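You operate a simulated robot arm through the tools that you are given. There is no shell and no other tool. Be economical: measure what you need, move in short steps, check, and stop when the job is done.

You are at the controls of a simulated robot arm. One attempt, no reset.

JOB
Clean the white remote in the white box.
Fine: lid shut, knob on LONG for a remote, SHORT for a pen, green key once, wait for DONE, knob to OFF; leave it inside, lid shut.
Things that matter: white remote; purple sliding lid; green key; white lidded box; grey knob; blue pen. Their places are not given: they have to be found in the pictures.

It is judged by the outcome, as a careful person would: the job done as asked, and still so three seconds after it is handed in. It fails if anything else is knocked over, pushed out of place, dropped, spilled or broken. A push-on lid holds only when it is set on centred and level and pressed home; a screw cap is set on level and turned clockwise until tight.

ROBOT AND FRAMES
A 6-joint arm with a two-finger parallel gripper, fixed in place. Base frame: the origin is at the foot of the arm, x ahead of it, y to its left, z up; the work surface is at about z = -1. Readings come in mm, degrees, newtons and seconds.
With the tool pointing down near the work surface it reaches from about 140 to 600 mm from the base axis. Its first joint turns from -66.0 to 66.0 degrees. Payload 2.1 kg.
The tool frame sits at the grasp point between the pads (the TCP): z along the fingers, y along the line on which they close. The tips reach 30 mm beyond it. The gripper opens to 94 mm. The fingers are 28 mm wide and 10 mm thick; the gripper's body (50 by 96 mm) begins 55 mm behind the TCP.
Orientation is told as [roll, pitch, yaw] about the base's x, y, z axes, in that order, counted from this pose: with the fingers straight down and closing along the base's y, the tool's x points along the base's -x, its y along +y and its z along -z.

CONTROLS
- The arm moves only by the tool arm_command. Its argument "commands" is a list that holds one entry, the list of rows, each a list of 7 numbers: the finger opening in mm, from 0 to 94, then the shift along the tool's x, y, z in mm, then the turn, a rotation vector about the tool's x, y, z in degrees. In form: [[[fingers, tx, ty, tz, ax, ay, az], ...]]. A call has 1 to 20 rows; each row shifts and turns the commanded pose from where the row before left it, along the tool's axes as they then stand. Rows are played at 5 a second. More than 50 mm and 8.6 degrees between two rows, or a gripper value outside its range, and nothing of the call is played. Where a pose cannot be reached the arm comes as near as it can. A force on the tool above 40 N (or 10 N above the force at the start of the call, whichever is more), or a blocked arm, ends the call early, and 0.2 s more pass. Each finger travels about 72 mm/s and halts on what it meets, pressing with about 21 N; the grip force reading is that of the motor and also rises with nothing between the fingers. The clock runs only during rows and for 0.2 s after the last one: add rows that do not move to give the fingers time. It gives the time, the measured TCP pose, the force on the tool (base axes), the opening and the grip force at its end, in the units of the frame above (readings bear some noise).
- Cameras (640 x 400 px; columns grow to the right, rows downward): "scene" is fixed at [62, -373.6, 518.3]; the picture's right is [0.72, -0.69, 0.00], its down [-0.28, -0.29, -0.92] and it looks along [0.64, 0.66, -0.40] (base axes); focal length 245 px, centre (320, 200). "wrist" rides on the gripper at [76, 14, -102] in the tool frame; the picture's right is [-0.18, 0.98, 0.00], its down [-0.75, -0.14, -0.64] and it looks along [-0.63, -0.12, 0.77] (tool axes); focal length 243 px, centre (320, 200).
- get_image(camera): a new picture of that camera. No time passes.
- measure_at(camera, pixels): for up to 12 pixels [column, row] of the newest picture of that camera ("zoom" is the newest enlarged one), the place [x, y, z] in the base frame of the surface seen there, good to about 2 mm, but the place of the scene camera against the robot may be out by one fixed shift of up to 25 mm in any direction. No time passes.
- enlarge(camera, box): a new picture of the part [left, top, right, bottom] of that camera's present view, enlarged. No time passes.
- close_job(): hands the job in; it is judged then, once.

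Go step by step. Measure first, check grasps and placings, and put right what went wrong. The budget is 80 turns and 38 pictures, counting those below and the enlarged ones. Unless the task says otherwise, let go and move clear before handing in, and close with one line.

The tools are called after "Call:" as name(argument=value, ...) on one line, values as JSON. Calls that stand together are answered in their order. arm_command: Moves the arm, as the interface text tells. Its arguments: {"type":"object","properties":{"commands":{"type":"array"}},"required":["commands"]} The other tools are called the same way: get_image (camera) takes a picture; measure_at (camera, pixels) gives the place of the surface under pixels of a picture; enlarge (camera, box) takes an enlarged picture of a part of a camera's view; close_job () hands the job in.

At the start:

```text
t: 0.0
eef_pos: [352.5, -67.9, 411.3]
tool_rot: [0.0, -0.1, -0.1]
force: [0.7, 0.2, -0.7]
gripper_width: 93.9
gripper_force: 0.0
```

scene: 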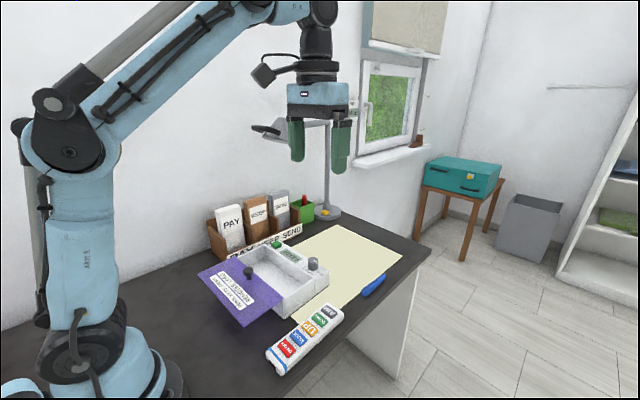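
wrist: 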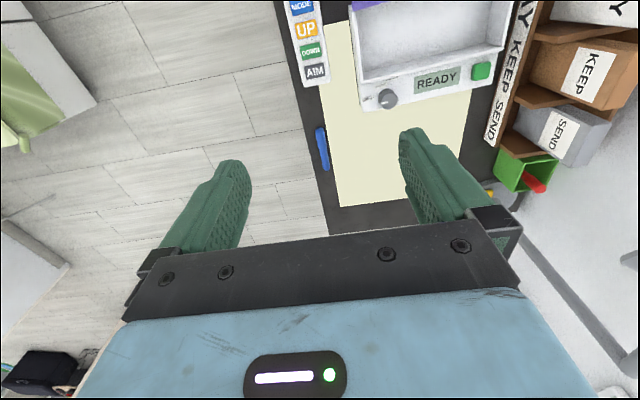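

The scene shows the white box with its purple lid slid open (about 230,290), the remote at (305,340), the pen at (373,286), and a knob and green key on the box's far side. I'll enlarge both views for detail.

Call:
enlarge(camera="scene", box=[190, 220, 350, 380])

Call:
enlarge(camera="wrist", box=[280, 0, 520, 150])

Call:
measure_at(camera="wrist", pixels=[[387, 98], [481, 71], [293, 20], [315, 72], [364, 108], [492, 82], [358, 20], [508, 45], [440, 30], [322, 148], [400, 150]])

```text
2.50 times, centred on (270, 300) of scene
```

zoom: 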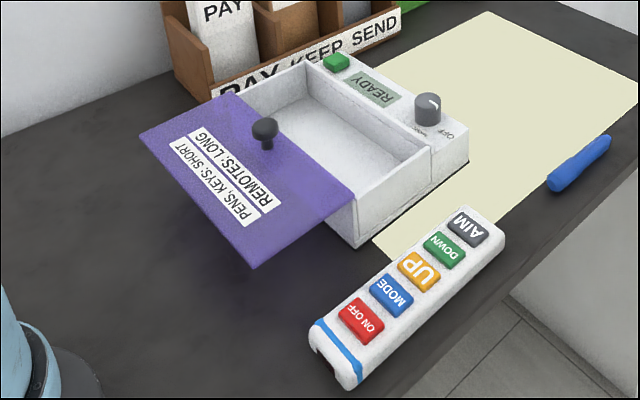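

```text
2.67 times, centred on (400, 75) of wrist
```

zoom: 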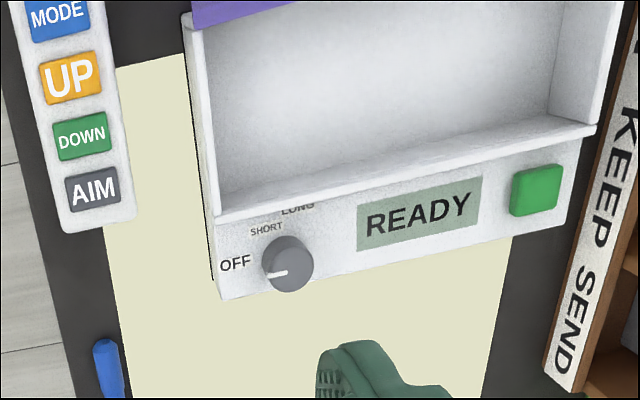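

```text
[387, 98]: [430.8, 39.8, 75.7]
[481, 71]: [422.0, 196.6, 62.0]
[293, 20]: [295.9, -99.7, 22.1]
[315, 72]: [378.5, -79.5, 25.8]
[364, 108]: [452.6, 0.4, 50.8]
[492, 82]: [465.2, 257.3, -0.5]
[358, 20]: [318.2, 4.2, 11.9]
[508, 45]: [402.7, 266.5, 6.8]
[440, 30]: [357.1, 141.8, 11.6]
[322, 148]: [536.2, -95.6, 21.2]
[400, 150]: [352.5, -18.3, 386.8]
```

The wrist measurements place the box at roughly x 300–455, y 0–215, with the knob at (431,40,76) and the key at (422,197,62). I'll pull back so the wrist camera sees the lid, the box and the whole remote.

Call:
arm_command(commands=[[[94, 40, 20, 0, 0, 0, 0], [94, 40, 20, 0, 0, 0, 0], [94, 40, 20, 0, 0, 0, 0], [94, 30, 20, 0, 0, 0, 0], [94, 0, 0, 0, 0, 0, 0], [94, 0, 0, 0, 0, 0, 0]]])

Call:
get_image(camera="wrist")

```text
t: 1.4
eef_pos: [205.3, 13.5, 410.3]
tool_rot: [0.0, 0.0, -0.1]
force: [-0.4, 0.6, 0.9]
gripper_width: 94.0
gripper_force: 0.1
```

```text
33 pictures are left
```

wrist: 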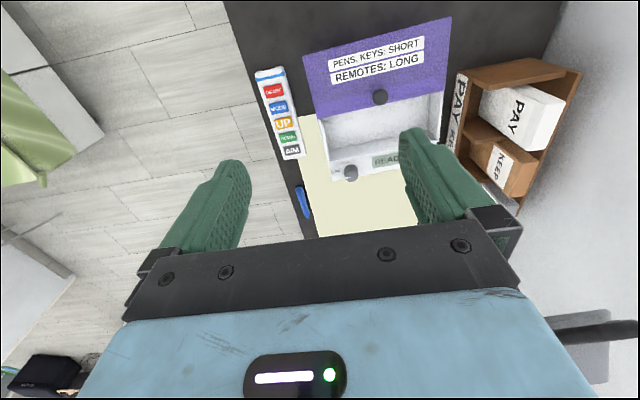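

Call:
measure_at(camera="wrist", pixels=[[380, 97], [303, 55], [451, 17], [316, 118], [443, 92], [328, 166], [256, 75], [283, 69], [283, 158], [303, 155], [275, 107], [303, 203]])

Call:
enlarge(camera="wrist", box=[240, 0, 480, 190])

```text
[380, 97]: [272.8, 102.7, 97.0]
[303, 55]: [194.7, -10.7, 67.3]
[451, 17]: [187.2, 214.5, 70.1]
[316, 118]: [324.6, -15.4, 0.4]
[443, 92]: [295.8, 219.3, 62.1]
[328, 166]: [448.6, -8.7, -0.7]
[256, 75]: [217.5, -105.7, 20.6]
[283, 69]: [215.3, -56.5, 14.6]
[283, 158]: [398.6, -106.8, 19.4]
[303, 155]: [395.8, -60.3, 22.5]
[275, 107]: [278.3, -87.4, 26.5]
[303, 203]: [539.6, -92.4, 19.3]
```

```text
2.11 times, centred on (360, 95) of wrist
```

zoom: 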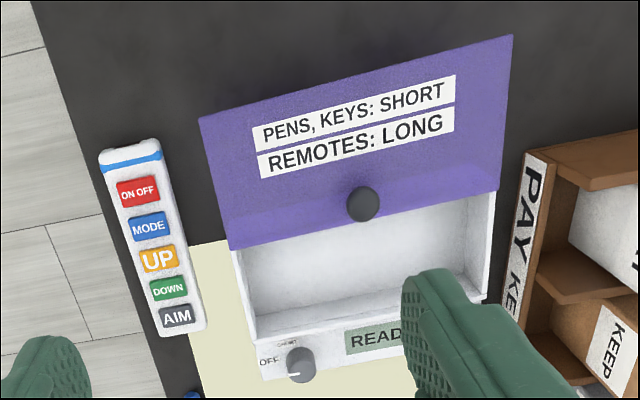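

Remote spans about x 215–400, y −107 to −57, so it must be turned 90° to lie along the box's length. I'll measure the cavity and rims in the enlarged view.

Call:
measure_at(camera="zoom", pixels=[[245, 252], [258, 312], [256, 328], [252, 342], [300, 290], [400, 230], [480, 200], [494, 195], [468, 260], [360, 240], [330, 318], [330, 330]])

Call:
measure_at(camera="scene", pixels=[[296, 238], [265, 237], [240, 251], [251, 275], [229, 286], [267, 254], [278, 258], [284, 274], [288, 290], [296, 250], [274, 245], [328, 283]])

```text
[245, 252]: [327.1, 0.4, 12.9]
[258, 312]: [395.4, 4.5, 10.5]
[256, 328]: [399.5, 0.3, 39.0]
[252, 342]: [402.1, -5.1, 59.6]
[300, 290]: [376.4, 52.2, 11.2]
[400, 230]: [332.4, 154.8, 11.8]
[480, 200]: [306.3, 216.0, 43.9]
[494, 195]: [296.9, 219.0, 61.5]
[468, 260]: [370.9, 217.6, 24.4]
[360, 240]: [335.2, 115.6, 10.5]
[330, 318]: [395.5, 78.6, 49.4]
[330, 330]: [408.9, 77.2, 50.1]
```

```text
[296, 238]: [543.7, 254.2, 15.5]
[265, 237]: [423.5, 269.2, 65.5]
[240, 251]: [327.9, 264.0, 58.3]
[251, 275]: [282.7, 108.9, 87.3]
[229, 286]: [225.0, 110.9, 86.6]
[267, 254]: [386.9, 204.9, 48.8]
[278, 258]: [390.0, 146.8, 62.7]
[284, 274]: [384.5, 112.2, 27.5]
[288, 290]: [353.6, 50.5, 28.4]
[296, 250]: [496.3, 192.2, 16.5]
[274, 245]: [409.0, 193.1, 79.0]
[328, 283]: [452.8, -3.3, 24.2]
```

Cavity runs roughly x 300–396, y 0–217, floor z≈11; the remote is centred near (307,−82). I'll move above the remote and check from closer up.

Call:
arm_command(commands=[[[94, -25, -24, 30, 0, 0, 0], [94, -26, -24, 35, 0, 0, 0], [94, -26, -24, 35, 0, 0, 0], [94, -25, -24, 35, 0, 0, 0], [80, 0, 0, 40, 0, 0, 0], [80, 0, 0, 40, 0, 0, 0], [80, 0, 0, 35, 0, 0, 0], [80, 0, 0, 0, 0, 0, 0], [80, 0, 0, 0, 0, 0, 0]]])

Call:
get_image(camera="wrist")

```text
t: 3.4
eef_pos: [306.3, -83.7, 159.1]
tool_rot: [-0.1, -0.1, -0.1]
force: [1.6, 0.2, 1.0]
gripper_width: 80.1
gripper_force: 0.1
```

```text
31 pictures are left
```

wrist: 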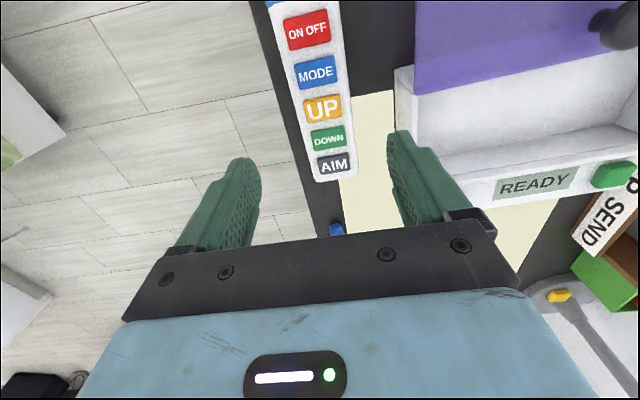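

Call:
measure_at(camera="wrist", pixels=[[272, 20], [337, 20], [295, 100], [346, 90], [314, 176], [355, 170], [395, 70], [412, 68], [415, 95], [405, 182], [425, 148], [600, 55]])

```text
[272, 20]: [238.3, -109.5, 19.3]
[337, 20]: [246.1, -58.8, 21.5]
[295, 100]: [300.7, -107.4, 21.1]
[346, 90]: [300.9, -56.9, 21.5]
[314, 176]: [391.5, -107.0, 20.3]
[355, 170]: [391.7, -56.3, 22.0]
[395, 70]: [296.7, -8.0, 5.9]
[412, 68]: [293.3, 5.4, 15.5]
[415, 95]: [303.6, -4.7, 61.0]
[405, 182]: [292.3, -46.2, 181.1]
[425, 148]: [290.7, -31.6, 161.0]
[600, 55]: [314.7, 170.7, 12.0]
```

The remote is about 50 mm wide, centred at y≈−82.5 and x≈306, right under the gripper. Descending so the tips sit about 6 mm above the table, then closing.

Call:
arm_command(commands=[[[80, 0, 1, 40, 0, 0, 0], [80, 0, 0, 40, 0, 0, 0], [80, 0, 0, 30, 0, 0, 0], [80, 0, 0, 14, 0, 0, 0], [80, 0, 0, 0, 0, 0, 0], [60, 0, 0, 0, 0, 0, 0], [44, 0, 0, 0, 0, 0, 0], [40, 0, 0, 0, 0, 0, 0], [40, 0, 0, 0, 0, 0, 0]]])

```text
t: 5.4
eef_pos: [306.1, -82.1, 37.7]
tool_rot: [0.0, 0.0, 0.0]
force: [-0.2, -0.5, 0.0]
gripper_width: 55.7
gripper_force: 21.6
```

It gripped at 55.7 mm with 21.6 N. Lifting to check the hold.

Call:
arm_command(commands=[[[30, 0, 0, -10, 0, 0, 0], [30, 0, 0, -30, 0, 0, 0], [30, 0, 0, -40, 0, 0, 0], [30, 0, 0, -40, 0, 0, 0], [30, 0, 0, -40, 0, 0, 0], [30, 0, 0, 0, 0, 0, 0]]])

Call:
get_image(camera="scene")

```text
t: 6.8
eef_pos: [304.6, -79.7, 197.7]
tool_rot: [-0.1, 0.0, -0.1]
force: [-1.2, 0.7, -0.3]
gripper_width: 30.0
gripper_force: 0.0
```

```text
30 pictures are left
```

scene: 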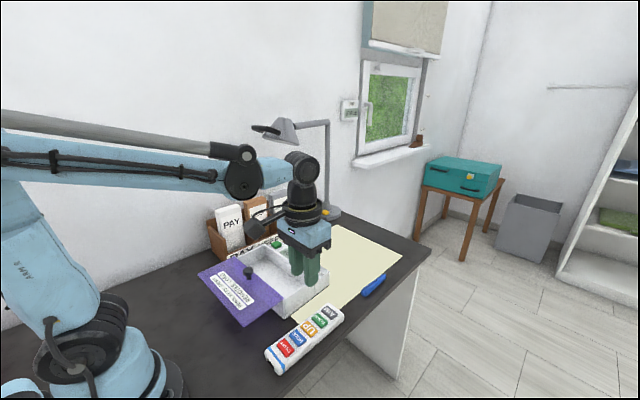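

The fingers closed to 30 mm empty, so the remote slipped out and is back on the table. I'll look closer to see how it now lies and why.

Call:
enlarge(camera="scene", box=[240, 280, 400, 380])

Call:
get_image(camera="wrist")

```text
4.00 times, centred on (320, 330) of scene
```

zoom: 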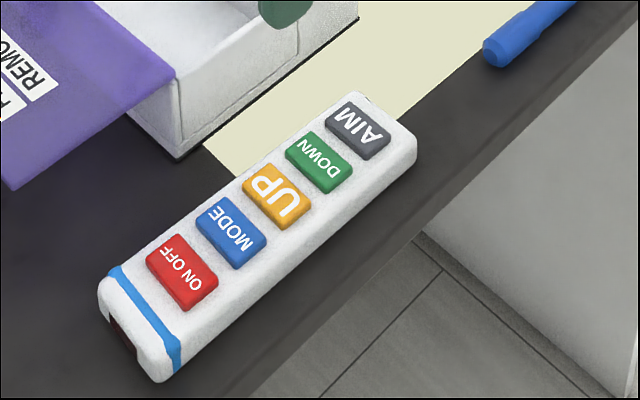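

```text
28 pictures are left
```

wrist: 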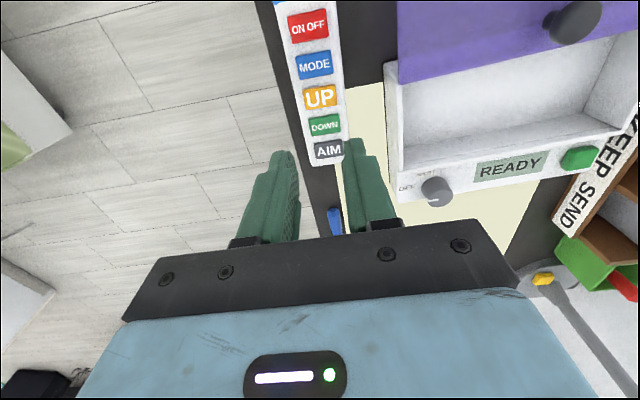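

The remote hasn't shifted. The tips probably held only its rounded upper edge, so I'll re-grasp lower (TCP z≈31), let the grip settle and lift slowly.

Call:
arm_command(commands=[[[80, -1, -3, 0, 0, 0, 0], [80, 0, 0, 0, 0, 0, 0], [80, 0, 0, 40, 0, 0, 0], [80, 0, 0, 45, 0, 0, 0], [80, 0, 0, 45, 0, 0, 0], [80, 0, 0, 25, 0, 0, 0], [80, 0, 0, 11, 0, 0, 0], [80, 0, 0, 0, 0, 0, 0], [60, 0, 0, 0, 0, 0, 0], [40, 0, 0, 0, 0, 0, 0], [30, 0, 0, 0, 0, 0, 0], [30, 0, 0, 0, 0, 0, 0], [30, 0, 0, 0, 0, 0, 0]]])

Call:
get_image(camera="wrist")

```text
t: 9.6
eef_pos: [305.0, -85.5, 30.2]
tool_rot: [-0.1, 0.0, 0.0]
force: [-0.5, 0.5, 0.2]
gripper_width: 55.3
gripper_force: 21.2
```

```text
27 pictures are left
```

wrist: 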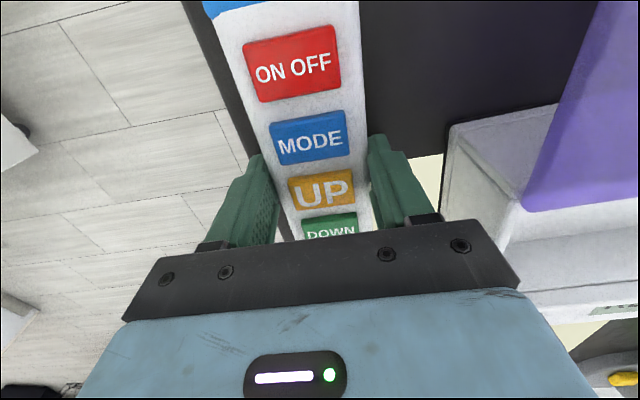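

The fingers straddle the remote at its middle with 21 N. Lifting gently and checking the width.

Call:
arm_command(commands=[[[30, 0, 0, -3, 0, 0, 0], [30, 0, 0, -5, 0, 0, 0], [30, 0, 0, -7, 0, 0, 0], [30, 0, 0, -10, 0, 0, 0], [30, 0, 0, -10, 0, 0, 0], [30, 0, 0, 0, 0, 0, 0]]])

Call:
get_image(camera="wrist")

```text
t: 11.0
eef_pos: [306.8, -85.8, 66.6]
tool_rot: [0.1, 0.0, 0.0]
force: [-0.8, 0.2, -0.7]
gripper_width: 55.6
gripper_force: 20.5
```

```text
26 pictures are left
```

wrist: 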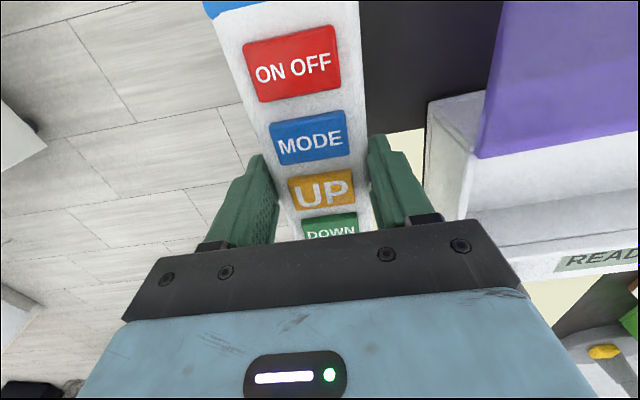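

The remote is lifted and firmly held. Raising, then turning 90° in the air so the camera ends up on the −y side.

Call:
arm_command(commands=[[[30, 0, 0, -20, 0, 0, 0], [30, 0, 0, -30, 0, 0, 0], [30, 0, 0, -30, 0, 0, 0], [30, 0, 0, -30, 0, 0, 0], [30, 0, 0, -10, 0, 0, -7.5], [30, 0, 0, 0, 0, 0, -7.5], [30, 0, 0, 0, 0, 0, -7.5], [30, 0, 0, 0, 0, 0, -7.5], [30, 0, 0, 0, 0, 0, -7.5], [30, 0, 0, 0, 0, 0, -7.5], [30, 0, 0, 0, 0, 0, -7.5], [30, 0, 0, 0, 0, 0, -7.5], [30, 0, 0, 0, 0, 0, -7.5], [30, 0, 0, 0, 0, 0, -7.5], [30, 0, 0, 0, 0, 0, -7.5], [30, 0, 0, 0, 0, 0, -7.5], [30, 0, 0, 0, 0, 0, 0], [30, 0, 0, 0, 0, 0, 0]]])

Call:
get_image(camera="wrist")

```text
t: 14.8
eef_pos: [305.5, -85.7, 186.3]
tool_rot: [0.0, 0.0, 90.1]
force: [-0.5, 1.0, -1.3]
gripper_width: 55.3
gripper_force: 21.1
```

```text
25 pictures are left
```

wrist: 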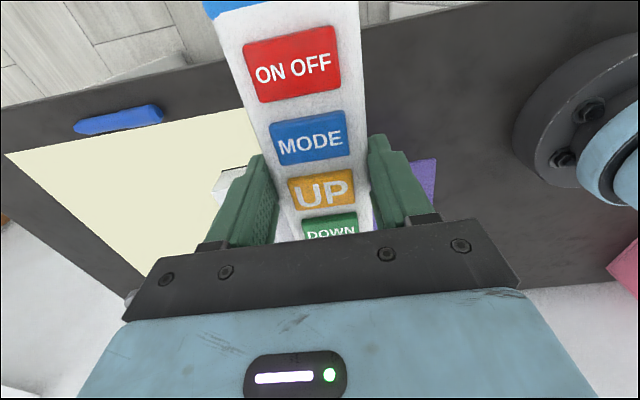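

The turn is done and the remote is held. Moving over the box cavity (348,108) at the same height.

Call:
arm_command(commands=[[[30, -20, -5, 0, 0, 0, 0], [30, -35, -8, 0, 0, 0, 0], [30, -35, -8, 0, 0, 0, 0], [30, -35, -8, 0, 0, 0, 0], [30, -35, -8, 0, 0, 0, 0], [30, -34, -5.5, 0, 0, 0, 0], [30, 0, 0, 0, 0, 0, 0], [30, 0, 0, 0, 0, 0, 0]]])

Call:
get_image(camera="scene")

Call:
get_image(camera="wrist")

```text
t: 16.6
eef_pos: [349.3, 108.7, 187.1]
tool_rot: [-0.1, 0.0, 90.0]
force: [0.0, 0.3, -1.7]
gripper_width: 55.4
gripper_force: 21.1
```

```text
24 pictures are left
```

scene: 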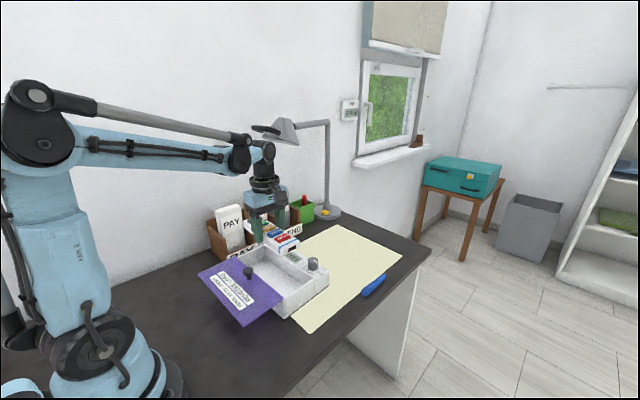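

```text
23 pictures are left
```

wrist: 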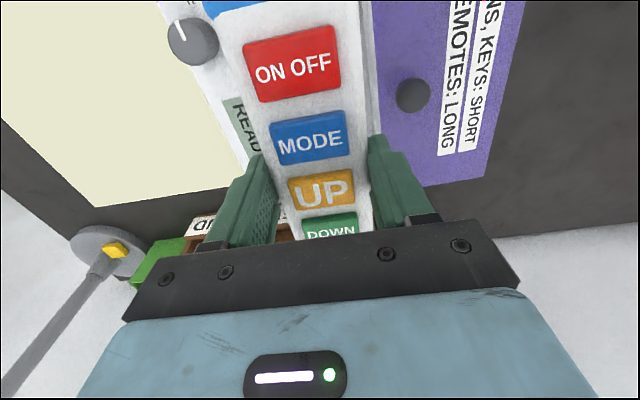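

The remote is above the cavity; I'll measure the lid's front edge (≈378,80), the panel-side rim (≈230,90) and the remote's own edges to align.

Call:
measure_at(camera="wrist", pixels=[[374, 20], [380, 100], [366, 20], [376, 120], [228, 90], [215, 60], [240, 98], [215, 30], [358, 30], [240, 80], [366, 120], [250, 120]])

Call:
enlarge(camera="wrist", box=[150, 0, 450, 190])

```text
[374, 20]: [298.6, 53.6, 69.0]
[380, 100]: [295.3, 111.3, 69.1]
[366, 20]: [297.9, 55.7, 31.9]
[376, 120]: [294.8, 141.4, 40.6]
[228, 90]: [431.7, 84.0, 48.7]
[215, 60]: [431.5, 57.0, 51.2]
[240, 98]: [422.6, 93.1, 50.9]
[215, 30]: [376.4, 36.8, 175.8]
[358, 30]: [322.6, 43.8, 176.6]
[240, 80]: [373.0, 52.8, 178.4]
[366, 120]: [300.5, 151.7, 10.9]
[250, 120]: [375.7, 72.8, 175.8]
```

```text
2.11 times, centred on (300, 95) of wrist
```

zoom: 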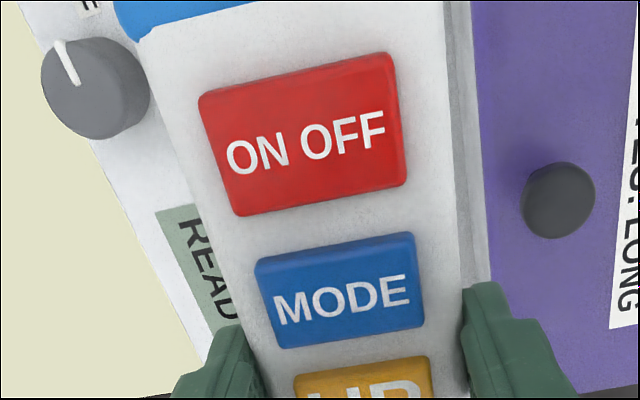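

Cavity x runs 296–396 and the remote 323–376, so it clears with about 2 mm of shift. Lowering to just above the floor (TCP ≈45).

Call:
arm_command(commands=[[[30, 0, 2.5, 20, 0, 0, 0], [30, 0, 0, 30, 0, 0, 0], [30, 0, 0, 30, 0, 0, 0], [30, 0, 0, 25, 0, 0, 0], [30, 0, 0, 15, 0, 0, 0], [30, 0, 0, 12, 0, 0, 0], [30, 0, 0, 10, 0, 0, 0], [30, 0, 0, 0, 0, 0, 0], [30, 0, 0, 0, 0, 0, 0]]])

Call:
get_image(camera="wrist")

```text
t: 18.6
eef_pos: [345.0, 108.6, 45.2]
tool_rot: [0.0, 0.1, 90.0]
force: [-0.6, 0.9, -0.8]
gripper_width: 55.5
gripper_force: 21.1
```

```text
21 pictures are left
```

wrist: 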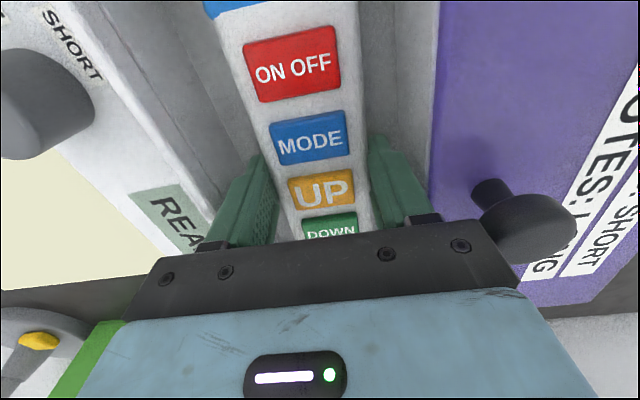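

The remote is in the cavity just above the floor with no contact force. Lowering 2 mm, releasing modestly, then rising straight up.

Call:
arm_command(commands=[[[30, 0, 0, 2, 0, 0, 0], [58, 0, 0, 0, 0, 0, 0], [64, 0, 0, 0, 0, 0, 0], [66, 0, 0, 0, 0, 0, 0], [66, 0, 0, 0, 0, 0, 0], [66, 0, 0, -15, 0, 0, 0], [66, 0, 0, -30, 0, 0, 0], [66, 0, 0, -40, 0, 0, 0], [66, 0, 0, -50, 0, 0, 0], [66, 0, 0, -50, 0, 0, 0], [66, 0, 0, 0, 0, 0, 0]]])

Call:
get_image(camera="wrist")

```text
t: 21.0
eef_pos: [349.7, 108.3, 228.2]
tool_rot: [0.1, -0.1, 90.0]
force: [-0.6, 0.6, -0.6]
gripper_width: 65.9
gripper_force: 0.0
```

```text
20 pictures are left
```

wrist: 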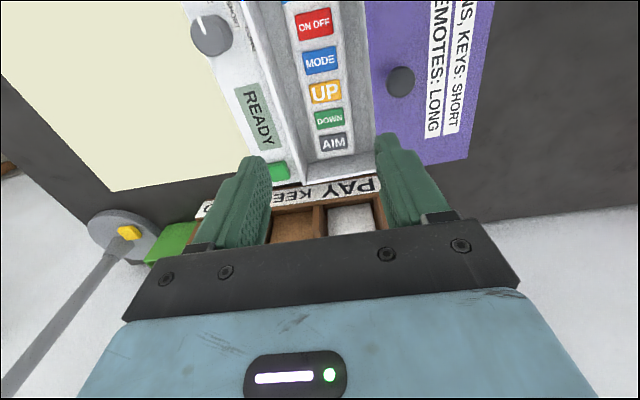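

The remote lies flat in the box. Next the lid: measuring its black knob (≈400,82) and the target rim.

Call:
enlarge(camera="wrist", box=[180, 0, 500, 200])

Call:
measure_at(camera="wrist", pixels=[[401, 80], [389, 82], [413, 82], [401, 70], [401, 93], [372, 60], [376, 120], [466, 158], [210, 37], [280, 170], [285, 178], [260, 148]])

```text
2.00 times, centred on (340, 100) of wrist
```

zoom: 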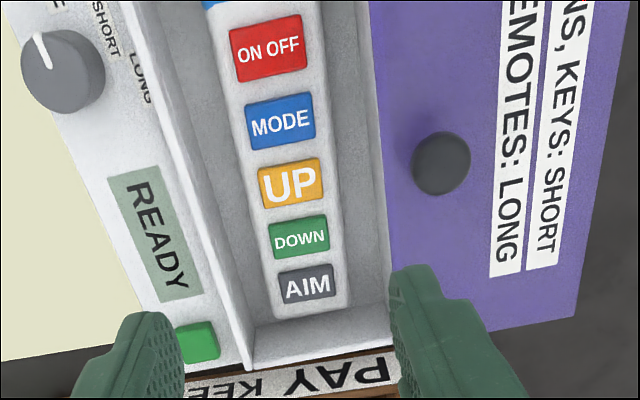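

```text
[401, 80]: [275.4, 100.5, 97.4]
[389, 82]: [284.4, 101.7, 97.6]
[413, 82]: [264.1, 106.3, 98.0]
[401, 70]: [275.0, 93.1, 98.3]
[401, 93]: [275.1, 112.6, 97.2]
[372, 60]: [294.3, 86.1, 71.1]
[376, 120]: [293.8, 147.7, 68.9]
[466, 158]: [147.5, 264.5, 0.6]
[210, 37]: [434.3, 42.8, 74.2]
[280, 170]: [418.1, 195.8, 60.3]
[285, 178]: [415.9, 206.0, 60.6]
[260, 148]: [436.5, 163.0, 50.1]
```

The knob is centred at about (274.5,103) with its top at z 98; the lid top is at z 69. Moving over it with the fingers straddling along x, tips to about z 76.

Call:
arm_command(commands=[[[66, 2, 35, 0, 0, 0, -2], [66, 3, 40, 0, 0, 0, 0], [66, 0, 0, 40, 0, 0, 0], [66, 0, 0, 40, 0, 0, 0], [66, 0, 0, 30, 0, 0, 0], [66, 0, 0, 12, 0, 0, 0], [66, 0, 0, 0, 0, 0, 0], [66, 0, 0, 0, 0, 0, 0]]])

Call:
get_image(camera="wrist")

```text
t: 22.8
eef_pos: [269.8, 103.6, 103.1]
tool_rot: [-0.1, -0.1, 92.0]
force: [-0.1, -0.7, 0.0]
gripper_width: 66.0
gripper_force: 0.1
```

```text
18 pictures are left
```

wrist: 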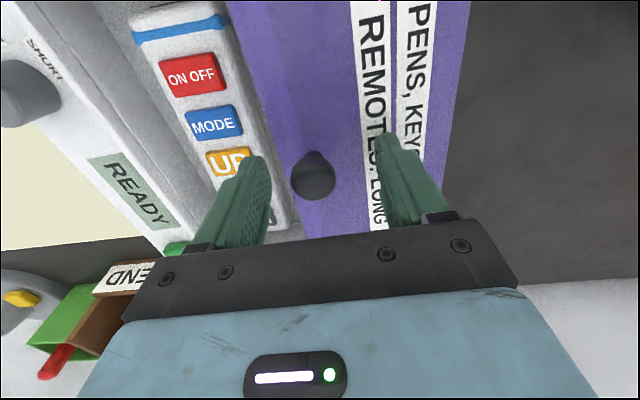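

The knob is between the fingers; centring 4 mm and closing on it.

Call:
arm_command(commands=[[[66, 0, -4, 0, 0, 0, 0], [45, 0, 0, 0, 0, 0, 0], [30, 0, 0, 0, 0, 0, 0], [15, 0, 0, 0, 0, 0, 0], [12, 0, 0, 0, 0, 0, 0], [12, 0, 0, 0, 0, 0, 0]]])

```text
t: 24.2
eef_pos: [275.0, 103.3, 103.8]
tool_rot: [0.0, 0.1, 91.9]
force: [0.5, -0.3, 0.3]
gripper_width: 24.8
gripper_force: 20.6
```

Gripped the knob (24.8 mm). Sliding the lid toward the panel, 50 mm first.

Call:
arm_command(commands=[[[12, 0, -5, 0, 0, 0, 0], [12, 0, -9, 0, 0, 0, 0], [12, 0, -9, 0, 0, 0, 0], [12, 0, -9, 0, 0, 0, 0], [12, 0, -9, 0, 0, 0, 0], [12, 0, -9, 0, 0, 0, 0], [12, 0, 0, 0, 0, 0, 0]]])

Call:
get_image(camera="wrist")

```text
t: 25.8
eef_pos: [325.4, 104.9, 104.5]
tool_rot: [0.1, -0.1, 91.9]
force: [0.5, 3.9, -1.1]
gripper_width: 24.8
gripper_force: 20.9
```

```text
17 pictures are left
```

wrist: 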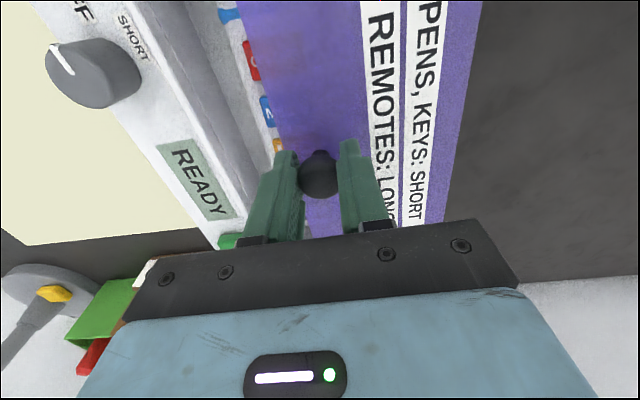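

The lid is sliding well with a small side force of 3.9 N. Continuing with a slight +y correction.

Call:
arm_command(commands=[[[12, -0.7, -9, 0, 0, 0, 0], [12, 0, -9, 0, 0, 0, 0], [12, -0.3, -9, 0, 0, 0, 0], [12, 0, -9, 0, 0, 0, 0], [12, 0, -6, 0, 0, 0, 0], [12, 0, -4, 0, 0, 0, 0], [12, 0, 0, 0, 0, 0, 0]]])

Call:
get_image(camera="wrist")

```text
t: 27.4
eef_pos: [371.9, 108.8, 104.5]
tool_rot: [0.0, 0.1, 91.9]
force: [-1.0, -1.7, -0.3]
gripper_width: 24.8
gripper_force: 21.0
```

```text
16 pictures are left
```

wrist: 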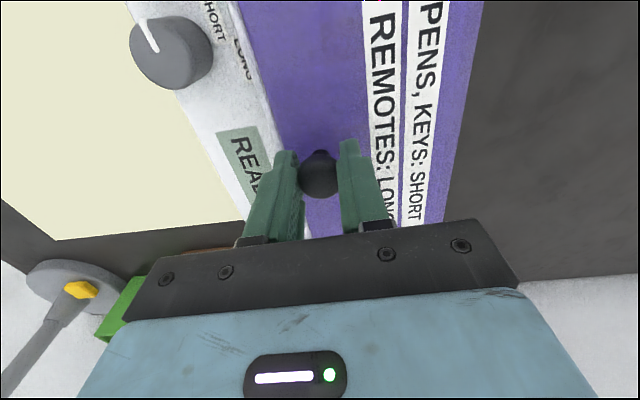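

The lid now nearly meets the panel. Creeping on until it reaches its end stop.

Call:
arm_command(commands=[[[12, 0, -2, 0, 0, 0, 0], [12, 0, -2, 0, 0, 0, 0], [12, 0, -2, 0, 0, 0, 0], [12, 0, -2, 0, 0, 0, 0], [12, 0, 0, 0, 0, 0, 0]]])

```text
t: 28.6
eef_pos: [379.9, 108.0, 104.1]
tool_rot: [-0.1, 0.1, 91.8]
force: [-1.6, -2.6, -0.2]
gripper_width: 24.9
gripper_force: 21.5
```

Call:
arm_command(commands=[[[12, 0, -1.5, 0, 0, 0, 0], [12, 0, -1.5, 0, 0, 0, 0], [12, 0, -1.5, 0, 0, 0, 0], [12, 0, 0, 0, 0, 0, 0]]])

Call:
get_image(camera="scene")

Call:
enlarge(camera="scene", box=[190, 210, 350, 330])

```text
t: 29.6
eef_pos: [383.7, 108.9, 103.4]
tool_rot: [-0.1, -0.1, 92.1]
force: [-1.7, 2.7, -0.5]
gripper_width: 25.0
gripper_force: 20.7
```

```text
15 pictures are left
```

scene: 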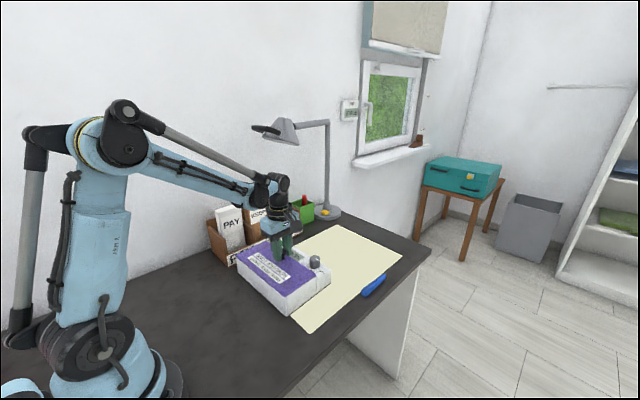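

```text
3.33 times, centred on (270, 270) of scene
```

zoom: 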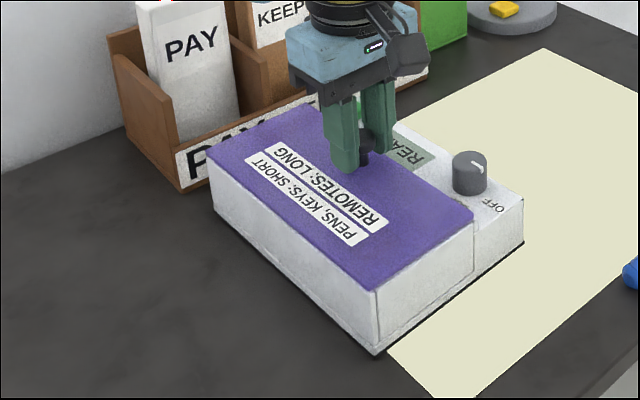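

The lid looks fully shut: its front edge meets the panel and its rear edge is flush with the box. Letting go, rising and checking the closure and the panel positions.

Call:
arm_command(commands=[[[26, 0, 0, 0, 0, 0, 0], [40, 0, 0, 0, 0, 0, 0], [45, 0, 0, 0, 0, 0, 0], [45, 0, 0, -30, 0, 0, 0], [45, 0, 0, -45, 0, 0, 0], [45, 0, 0, -45, 0, 0, 0], [45, 40, 0, 0, 0, 0, 0], [45, 40, 0, 0, 0, 0, 0], [45, 0, 0, 0, 0, 0, 0]]])

Call:
get_image(camera="wrist")

```text
t: 31.6
eef_pos: [388.9, 27.7, 226.6]
tool_rot: [0.0, 0.1, 92.1]
force: [-0.7, 0.5, -0.3]
gripper_width: 45.0
gripper_force: 0.0
```

```text
13 pictures are left
```

wrist: 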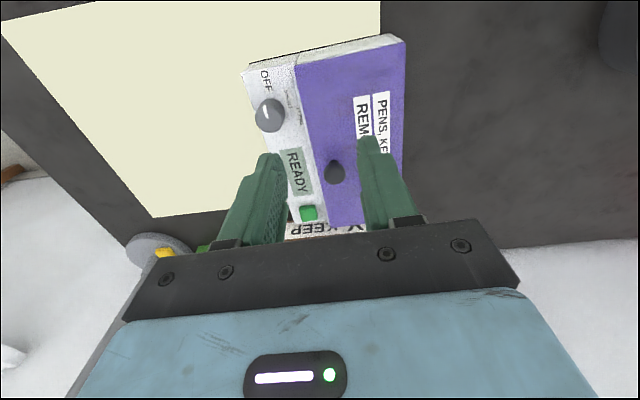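

Call:
enlarge(camera="wrist", box=[220, 30, 420, 240])

Call:
measure_at(camera="wrist", pixels=[[268, 112], [255, 115], [283, 112], [307, 212], [242, 70], [297, 65], [335, 170], [405, 40], [268, 100], [268, 124], [280, 90], [315, 140]])

```text
1.90 times, centred on (320, 135) of wrist
```

zoom: 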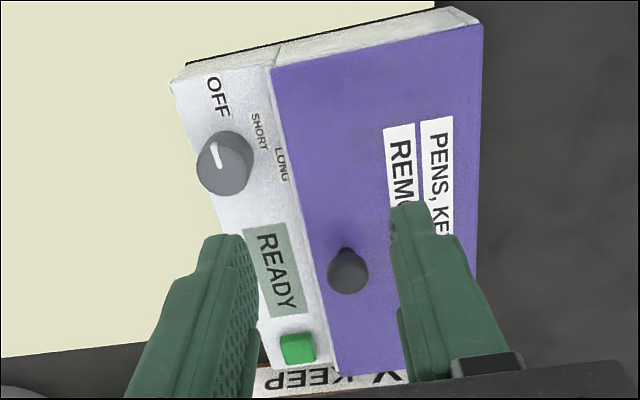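

```text
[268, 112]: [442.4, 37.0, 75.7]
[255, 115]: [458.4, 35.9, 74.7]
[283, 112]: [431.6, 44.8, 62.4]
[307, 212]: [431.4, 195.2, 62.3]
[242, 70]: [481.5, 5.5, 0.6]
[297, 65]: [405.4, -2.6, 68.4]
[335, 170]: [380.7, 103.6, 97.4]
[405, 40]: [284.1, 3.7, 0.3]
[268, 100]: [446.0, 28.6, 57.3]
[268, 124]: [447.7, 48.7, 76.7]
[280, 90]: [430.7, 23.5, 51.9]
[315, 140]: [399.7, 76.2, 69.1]
```

The lid is shut, though the box rode about 9 mm in +x at the end stop; I'll avoid pushing further. Now measuring knob edges, pointer and the OFF/SHORT/LONG labels.

Call:
measure_at(camera="zoom", pixels=[[217, 97], [258, 131], [282, 165], [214, 147], [219, 166], [224, 140], [200, 150], [232, 175], [247, 158], [205, 175], [240, 140], [222, 157]])

Call:
enlarge(camera="wrist", box=[230, 60, 310, 140])

```text
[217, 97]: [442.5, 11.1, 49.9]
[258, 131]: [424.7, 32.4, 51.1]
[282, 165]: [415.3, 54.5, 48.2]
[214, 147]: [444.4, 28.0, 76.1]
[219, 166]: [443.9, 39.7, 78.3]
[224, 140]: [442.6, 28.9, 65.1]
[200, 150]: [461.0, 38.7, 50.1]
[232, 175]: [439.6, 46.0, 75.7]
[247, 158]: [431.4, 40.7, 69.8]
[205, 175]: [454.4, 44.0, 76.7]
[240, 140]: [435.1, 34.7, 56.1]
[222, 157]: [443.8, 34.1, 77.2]
```

```text
5.00 times, centred on (270, 100) of wrist
```

zoom: 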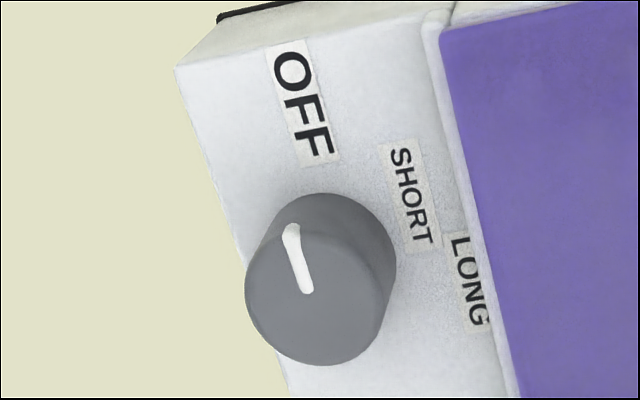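

The pointer faces OFF (−y); knob centre ≈(443,42), radius ≈14; SHORT lies about 60° and LONG about 115–120° clockwise from above. Moving above the knob for an alignment check.

Call:
arm_command(commands=[[[40, -6.4, -27, 0, 0, 0, 0], [40, -6, -27.5, 0, 0, 0, 0], [38, 0, 0, 40, 0, 0, 0], [38, 0, 0, 40, 0, 0, 0], [38, 0, 0, 34, 0, 0, 0], [38, 0, 0, 0, 0, 0, 0], [38, 0, 0, 0, 0, 0, 0]]])

Call:
get_image(camera="wrist")

```text
t: 33.2
eef_pos: [441.3, 40.5, 114.8]
tool_rot: [0.0, -0.1, 91.9]
force: [-0.2, 0.3, -0.7]
gripper_width: 38.0
gripper_force: 0.0
```

```text
10 pictures are left
```

wrist: 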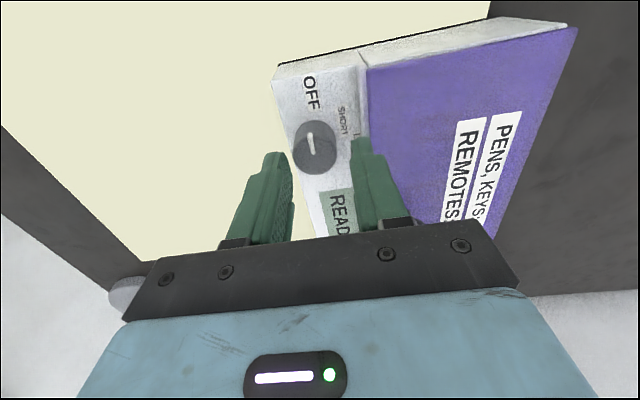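

The knob sits between the finger lines at (315,147). Measuring its edges once more before descending.

Call:
measure_at(camera="wrist", pixels=[[296, 150], [333, 150], [315, 125], [315, 163], [315, 150], [300, 160], [330, 160], [314, 132], [316, 146], [365, 100], [290, 175], [286, 165]])

```text
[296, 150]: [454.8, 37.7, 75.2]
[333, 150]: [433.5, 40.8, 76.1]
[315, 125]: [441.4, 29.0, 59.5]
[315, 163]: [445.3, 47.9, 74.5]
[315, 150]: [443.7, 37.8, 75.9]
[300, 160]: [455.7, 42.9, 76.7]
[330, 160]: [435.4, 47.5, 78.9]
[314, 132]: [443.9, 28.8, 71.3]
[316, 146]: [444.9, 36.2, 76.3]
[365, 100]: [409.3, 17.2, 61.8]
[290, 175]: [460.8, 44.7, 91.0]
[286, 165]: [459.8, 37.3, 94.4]
```

Refined knob centre is (444,39), diameter about 22 mm. Shifting, descending to tip z≈57, and closing.

Call:
arm_command(commands=[[[38, 1.5, -3, 10, 0, 0, 0], [38, 0, 0, 12, 0, 0, 0], [38, 0, 0, 6, 0, 0, 0], [38, 0, 0, 0, 0, 0, 0], [30, 0, 0, 0, 0, 0, 0], [22, 0, 0, 0, 0, 0, 0], [14, 0, 0, 0, 0, 0, 0], [12, 0, 0, 0, 0, 0, 0], [12, 0, 0, 0, 0, 0, 0]]])

```text
t: 35.2
eef_pos: [443.6, 39.5, 84.9]
tool_rot: [0.0, 0.1, 92.0]
force: [9.9, -5.0, -0.2]
gripper_width: 29.5
gripper_force: 21.5
```

Gripped at 29.5 mm with about 10 N of sideways force; easing 1 mm +x, then turning clockwise 112°.

Call:
arm_command(commands=[[[12, 0.5, -1, 0, 0, 0, 0], [12, 0, 0, 0, 0, 0, 7], [12, 0, 0, 0, 0, 0, 7], [12, 0, 0, 0, 0, 0, 7], [12, 0, 0, 0, 0, 0, 7], [12, 0, 0, 0, 0, 0, 7], [12, 0, 0, 0, 0, 0, 7], [12, 0, 0, 0, 0, 0, 7], [12, 0, 0, 0, 0, 0, 7], [12, 0, 0, 0, 0, 0, 7], [12, 0, 0, 0, 0, 0, 7], [12, 0, 0, 0, 0, 0, 7], [12, 0, 0, 0, 0, 0, 7], [12, 0, 0, 0, 0, 0, 7], [12, 0, 0, 0, 0, 0, 7], [12, 0, 0, 0, 0, 0, 7], [12, 0, 0, 0, 0, 0, 7], [12, 0, 0, 0, 0, 0, 0]]])

```text
t: 39.0
eef_pos: [444.1, 40.5, 83.9]
tool_rot: [-0.1, -0.1, -20.1]
force: [7.8, 13.8, 6.9]
gripper_width: 29.3
gripper_force: 21.2
```

Turned to yaw −20. Releasing, rising and looking at where the pointer stands.

Call:
arm_command(commands=[[[28, 0, 0, 0, 0, 0, 0], [38, 0, 0, 0, 0, 0, 0], [38, 0, 0, 0, 0, 0, 0], [38, 0, 0, -20, 0, 0, 0], [38, 0, 0, -40, 0, 0, 0], [38, 20, 0, -30, 0, 0, 0], [38, 0, 0, 0, 0, 0, 0]]])

Call:
enlarge(camera="wrist", box=[240, 20, 480, 180])

```text
t: 40.6
eef_pos: [422.7, 46.9, 174.3]
tool_rot: [-0.1, 0.0, -20.1]
force: [-0.2, 0.2, 0.1]
gripper_width: 37.9
gripper_force: 0.0
```

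```text
2.50 times, centred on (360, 100) of wrist
```

zoom: 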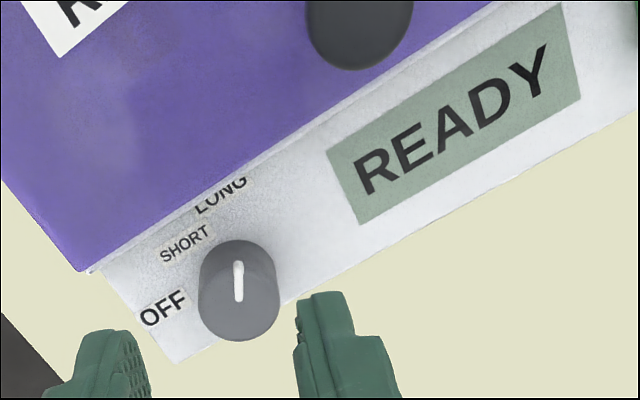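

The pointer is around (239,265)–(240,298) in the zoom; measuring its direction against the labels.

Call:
measure_at(camera="zoom", pixels=[[238, 266], [240, 297], [205, 295], [276, 290], [240, 335], [240, 258], [221, 196], [185, 244], [164, 309], [340, 170], [200, 300], [222, 200]])

```text
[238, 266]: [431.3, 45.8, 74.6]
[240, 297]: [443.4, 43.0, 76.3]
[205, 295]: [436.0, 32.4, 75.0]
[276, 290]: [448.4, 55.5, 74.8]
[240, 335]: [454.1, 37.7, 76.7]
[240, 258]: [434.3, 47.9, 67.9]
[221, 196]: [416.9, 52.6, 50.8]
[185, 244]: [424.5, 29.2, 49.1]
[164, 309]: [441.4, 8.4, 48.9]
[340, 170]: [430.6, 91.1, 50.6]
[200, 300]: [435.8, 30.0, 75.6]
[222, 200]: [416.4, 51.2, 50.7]
```

The pointer is at ≈167° while LONG is at ≈159° — about 8° short. Re-gripping, centred at (442.5,42.5), and turning 9° more.

Call:
arm_command(commands=[[[38, -20, 2.5, 20, 0, 0, 0], [38, 0, 0, 35, 0, 0, 0], [38, 0, 0, 28, 0, 0, 0], [38, 0, 0, 6, 0, 0, 0], [38, 0, 0, 0, 0, 0, 0], [28, 0, 0, 0, 0, 0, 0], [16, 0, 0, 0, 0, 0, 0], [12, 0, 0, 0, 0, 0, 0], [12, 0, 0, 0, 0, 0, 0], [12, 0, 0, 0, 0, 0, 3], [12, 0, 0, 0, 0, 0, 3], [12, 0, 0, 0, 0, 0, 3], [12, 0, 0, 0, 0, 0, 0], [12, 0, 0, 0, 0, 0, 0]]])

```text
t: 43.6
eef_pos: [444.5, 42.1, 83.1]
tool_rot: [0.0, 0.0, -29.1]
force: [-1.6, -5.0, -0.7]
gripper_width: 29.2
gripper_force: 20.7
```

Low forces this time. Releasing and checking the pointer from the same vantage.

Call:
arm_command(commands=[[[28, 0, 0, 0, 0, 0, 0], [38, 0, 0, 0, 0, 0, 0], [38, 0, 0, 0, 0, 0, 0], [38, 0, 0, -20, 0, 0, 0], [38, 0, 0, -40, 0, 0, 0], [38, 20, 0, -30, 0, 0, 0], [38, 0, 0, 0, 0, 0, 0]]])

Call:
enlarge(camera="wrist", box=[240, 20, 480, 180])

```text
t: 45.2
eef_pos: [430.0, 51.0, 175.5]
tool_rot: [-0.1, -0.1, -29.0]
force: [-0.8, 0.5, 0.9]
gripper_width: 37.9
gripper_force: 0.1
```

```text
2.50 times, centred on (360, 100) of wrist
```

zoom: 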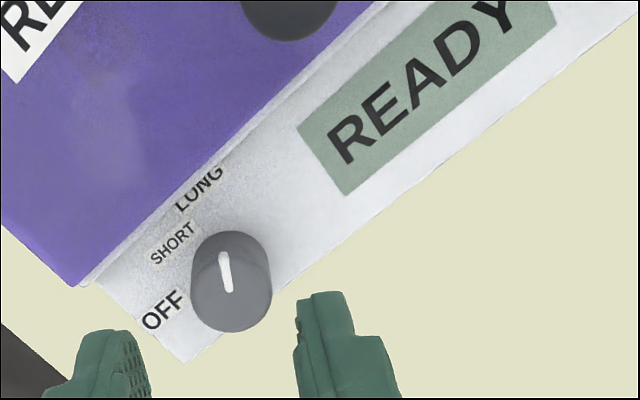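

Call:
measure_at(camera="zoom", pixels=[[223, 255], [230, 289], [224, 260], [228, 282], [222, 251], [231, 292], [200, 190], [173, 244], [163, 311], [230, 328], [195, 290], [268, 280]])

```text
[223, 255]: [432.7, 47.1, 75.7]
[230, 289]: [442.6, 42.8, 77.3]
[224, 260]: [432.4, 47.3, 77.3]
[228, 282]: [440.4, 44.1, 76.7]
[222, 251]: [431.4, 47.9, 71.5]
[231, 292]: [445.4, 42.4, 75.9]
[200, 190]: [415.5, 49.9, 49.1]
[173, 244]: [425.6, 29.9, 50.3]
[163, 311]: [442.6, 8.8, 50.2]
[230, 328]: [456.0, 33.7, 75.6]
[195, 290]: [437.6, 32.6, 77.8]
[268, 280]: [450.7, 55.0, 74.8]
```

Pointer now at ≈157° and LONG at ≈161°: set on LONG. Next the green key at about (431,195,62): turning the wrist back to yaw 91, closing the fingers and moving above it.

Call:
arm_command(commands=[[[20, 0, 0, 0, 0, 0, -7.5], [0, 0, 0, 0, 0, 0, -7.5], [0, 0, 0, 0, 0, 0, -7.5], [0, 0, 0, 0, 0, 0, -7.5], [0, 0, 0, 0, 0, 0, -7.5], [0, 0, 0, 0, 0, 0, -7.5], [0, 0, 0, 0, 0, 0, -7.5], [0, 0, 0, 0, 0, 0, -7.5], [0, 0, 0, 0, 0, 0, -7.5], [0, 0, 0, 0, 0, 0, -7.5], [0, 0, 0, 0, 0, 0, -7.5], [0, 0, 0, 0, 0, 0, -7.5], [0, 0, 0, 0, 0, 0, -7.5], [0, 0, 0, 0, 0, 0, -7.5], [0, 0, 0, 0, 0, 0, -7.5], [0, 0, 0, 0, 0, 0, -7.5], [0, -40, 0, 0, 0, 0, 0], [0, -40, 0, 0, 0, 0, 0], [0, -40, 0, 0, 0, 0, 0], [0, 0, 0, 0, 0, 0, 0]]])

Call:
get_image(camera="wrist")

```text
t: 49.4
eef_pos: [424.2, 174.3, 174.2]
tool_rot: [0.0, 0.1, 91.1]
force: [0.5, -0.5, -0.4]
gripper_width: 0.0
gripper_force: 21.0
```

```text
7 pictures are left
```

wrist: 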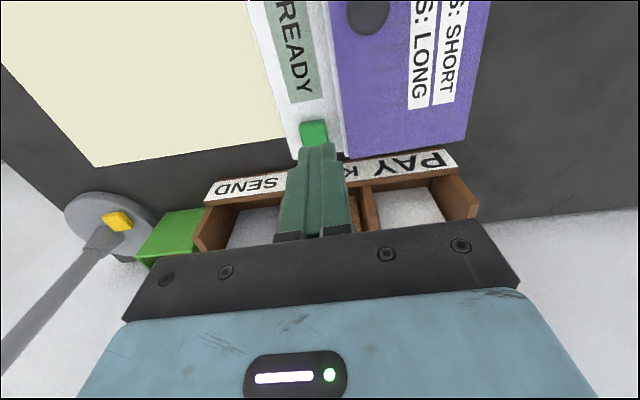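

Call:
measure_at(camera="wrist", pixels=[[313, 132], [303, 130], [325, 130], [313, 124], [314, 141], [260, 175], [275, 190], [425, 160], [205, 205], [390, 190], [440, 190], [330, 135]])

```text
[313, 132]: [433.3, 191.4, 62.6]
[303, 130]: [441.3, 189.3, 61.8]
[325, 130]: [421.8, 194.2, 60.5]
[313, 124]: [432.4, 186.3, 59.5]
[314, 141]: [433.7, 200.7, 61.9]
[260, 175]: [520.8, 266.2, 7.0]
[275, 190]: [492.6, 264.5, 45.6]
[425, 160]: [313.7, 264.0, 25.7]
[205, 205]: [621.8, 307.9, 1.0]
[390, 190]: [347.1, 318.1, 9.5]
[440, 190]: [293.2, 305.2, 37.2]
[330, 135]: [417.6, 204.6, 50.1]
```

Key centre is (432,194), top z≈62.5; the shelf front at y≈264 is clear. Moving over it and down to about 4 mm above.

Call:
arm_command(commands=[[[0, -10, -4, 0, 0, 0, 0], [0, -10, -4, 0, 0, 0, 0], [0, 0, 0, 35, 0, 0, 0], [0, 0, 0, 30, 0, 0, 0], [0, 0, 0, 12, 0, 0, 0], [0, 0, 0, 0, 0, 0, 0]]])

```text
t: 50.8
eef_pos: [431.6, 191.2, 95.0]
tool_rot: [0.0, 0.0, 91.1]
force: [-0.2, 0.3, 0.2]
gripper_width: 0.2
gripper_force: 20.9
```

Poised about 2–3 mm above the key with no contact. Pressing down in small rows.

Call:
arm_command(commands=[[[0, -2, 0, 1.5, 0, 0, 0], [0, 0, 0, 1.5, 0, 0, 0], [0, 0, 0, 1.5, 0, 0, 0], [0, 0, 0, 1, 0, 0, 0]]])

```text
t: 51.8
eef_pos: [432.1, 195.2, 90.9]
tool_rot: [-0.1, -0.1, 90.9]
force: [-0.6, 0.1, -0.2]
gripper_width: 0.0
gripper_force: 20.9
```

No force yet with tips at about z 61. Pressing further in small rows.

Call:
arm_command(commands=[[[0, 0, 0, 1, 0, 0, 0], [0, 0, 0, 1, 0, 0, 0], [0, 0, 0, 0, 0, 0, 0]]])

```text
t: 52.6
eef_pos: [432.3, 194.8, 88.3]
tool_rot: [-0.1, 0.0, 90.9]
force: [0.5, 0.9, 1.9]
gripper_width: 0.0
gripper_force: 21.4
```

Slight contact (1.9 N) is beginning. Continuing down a little more.

Call:
arm_command(commands=[[[0, 0, 0, 1, 0, 0, 0], [0, 0, 0, 1, 0, 0, 0], [0, 0, 0, 0, 0, 0, 0]]])

```text
t: 53.4
eef_pos: [433.1, 194.6, 87.7]
tool_rot: [0.1, 0.0, 91.1]
force: [-1.7, -0.3, 2.3]
gripper_width: 0.0
gripper_force: 20.6
```

Force is 2.3 N at z≈87.7. Checking the display to see whether the press has registered.

Call:
enlarge(camera="wrist", box=[200, 0, 440, 160])

```text
2.50 times, centred on (320, 80) of wrist
```

zoom: 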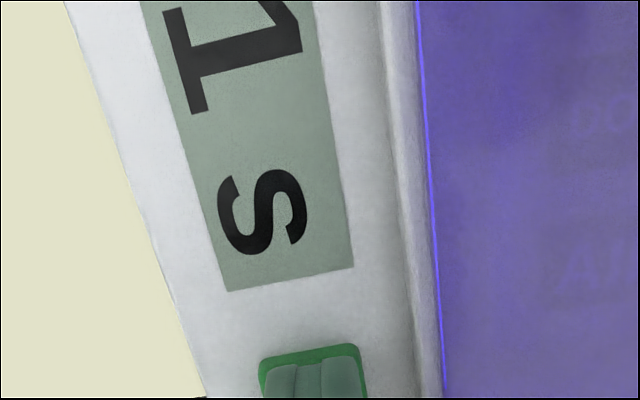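

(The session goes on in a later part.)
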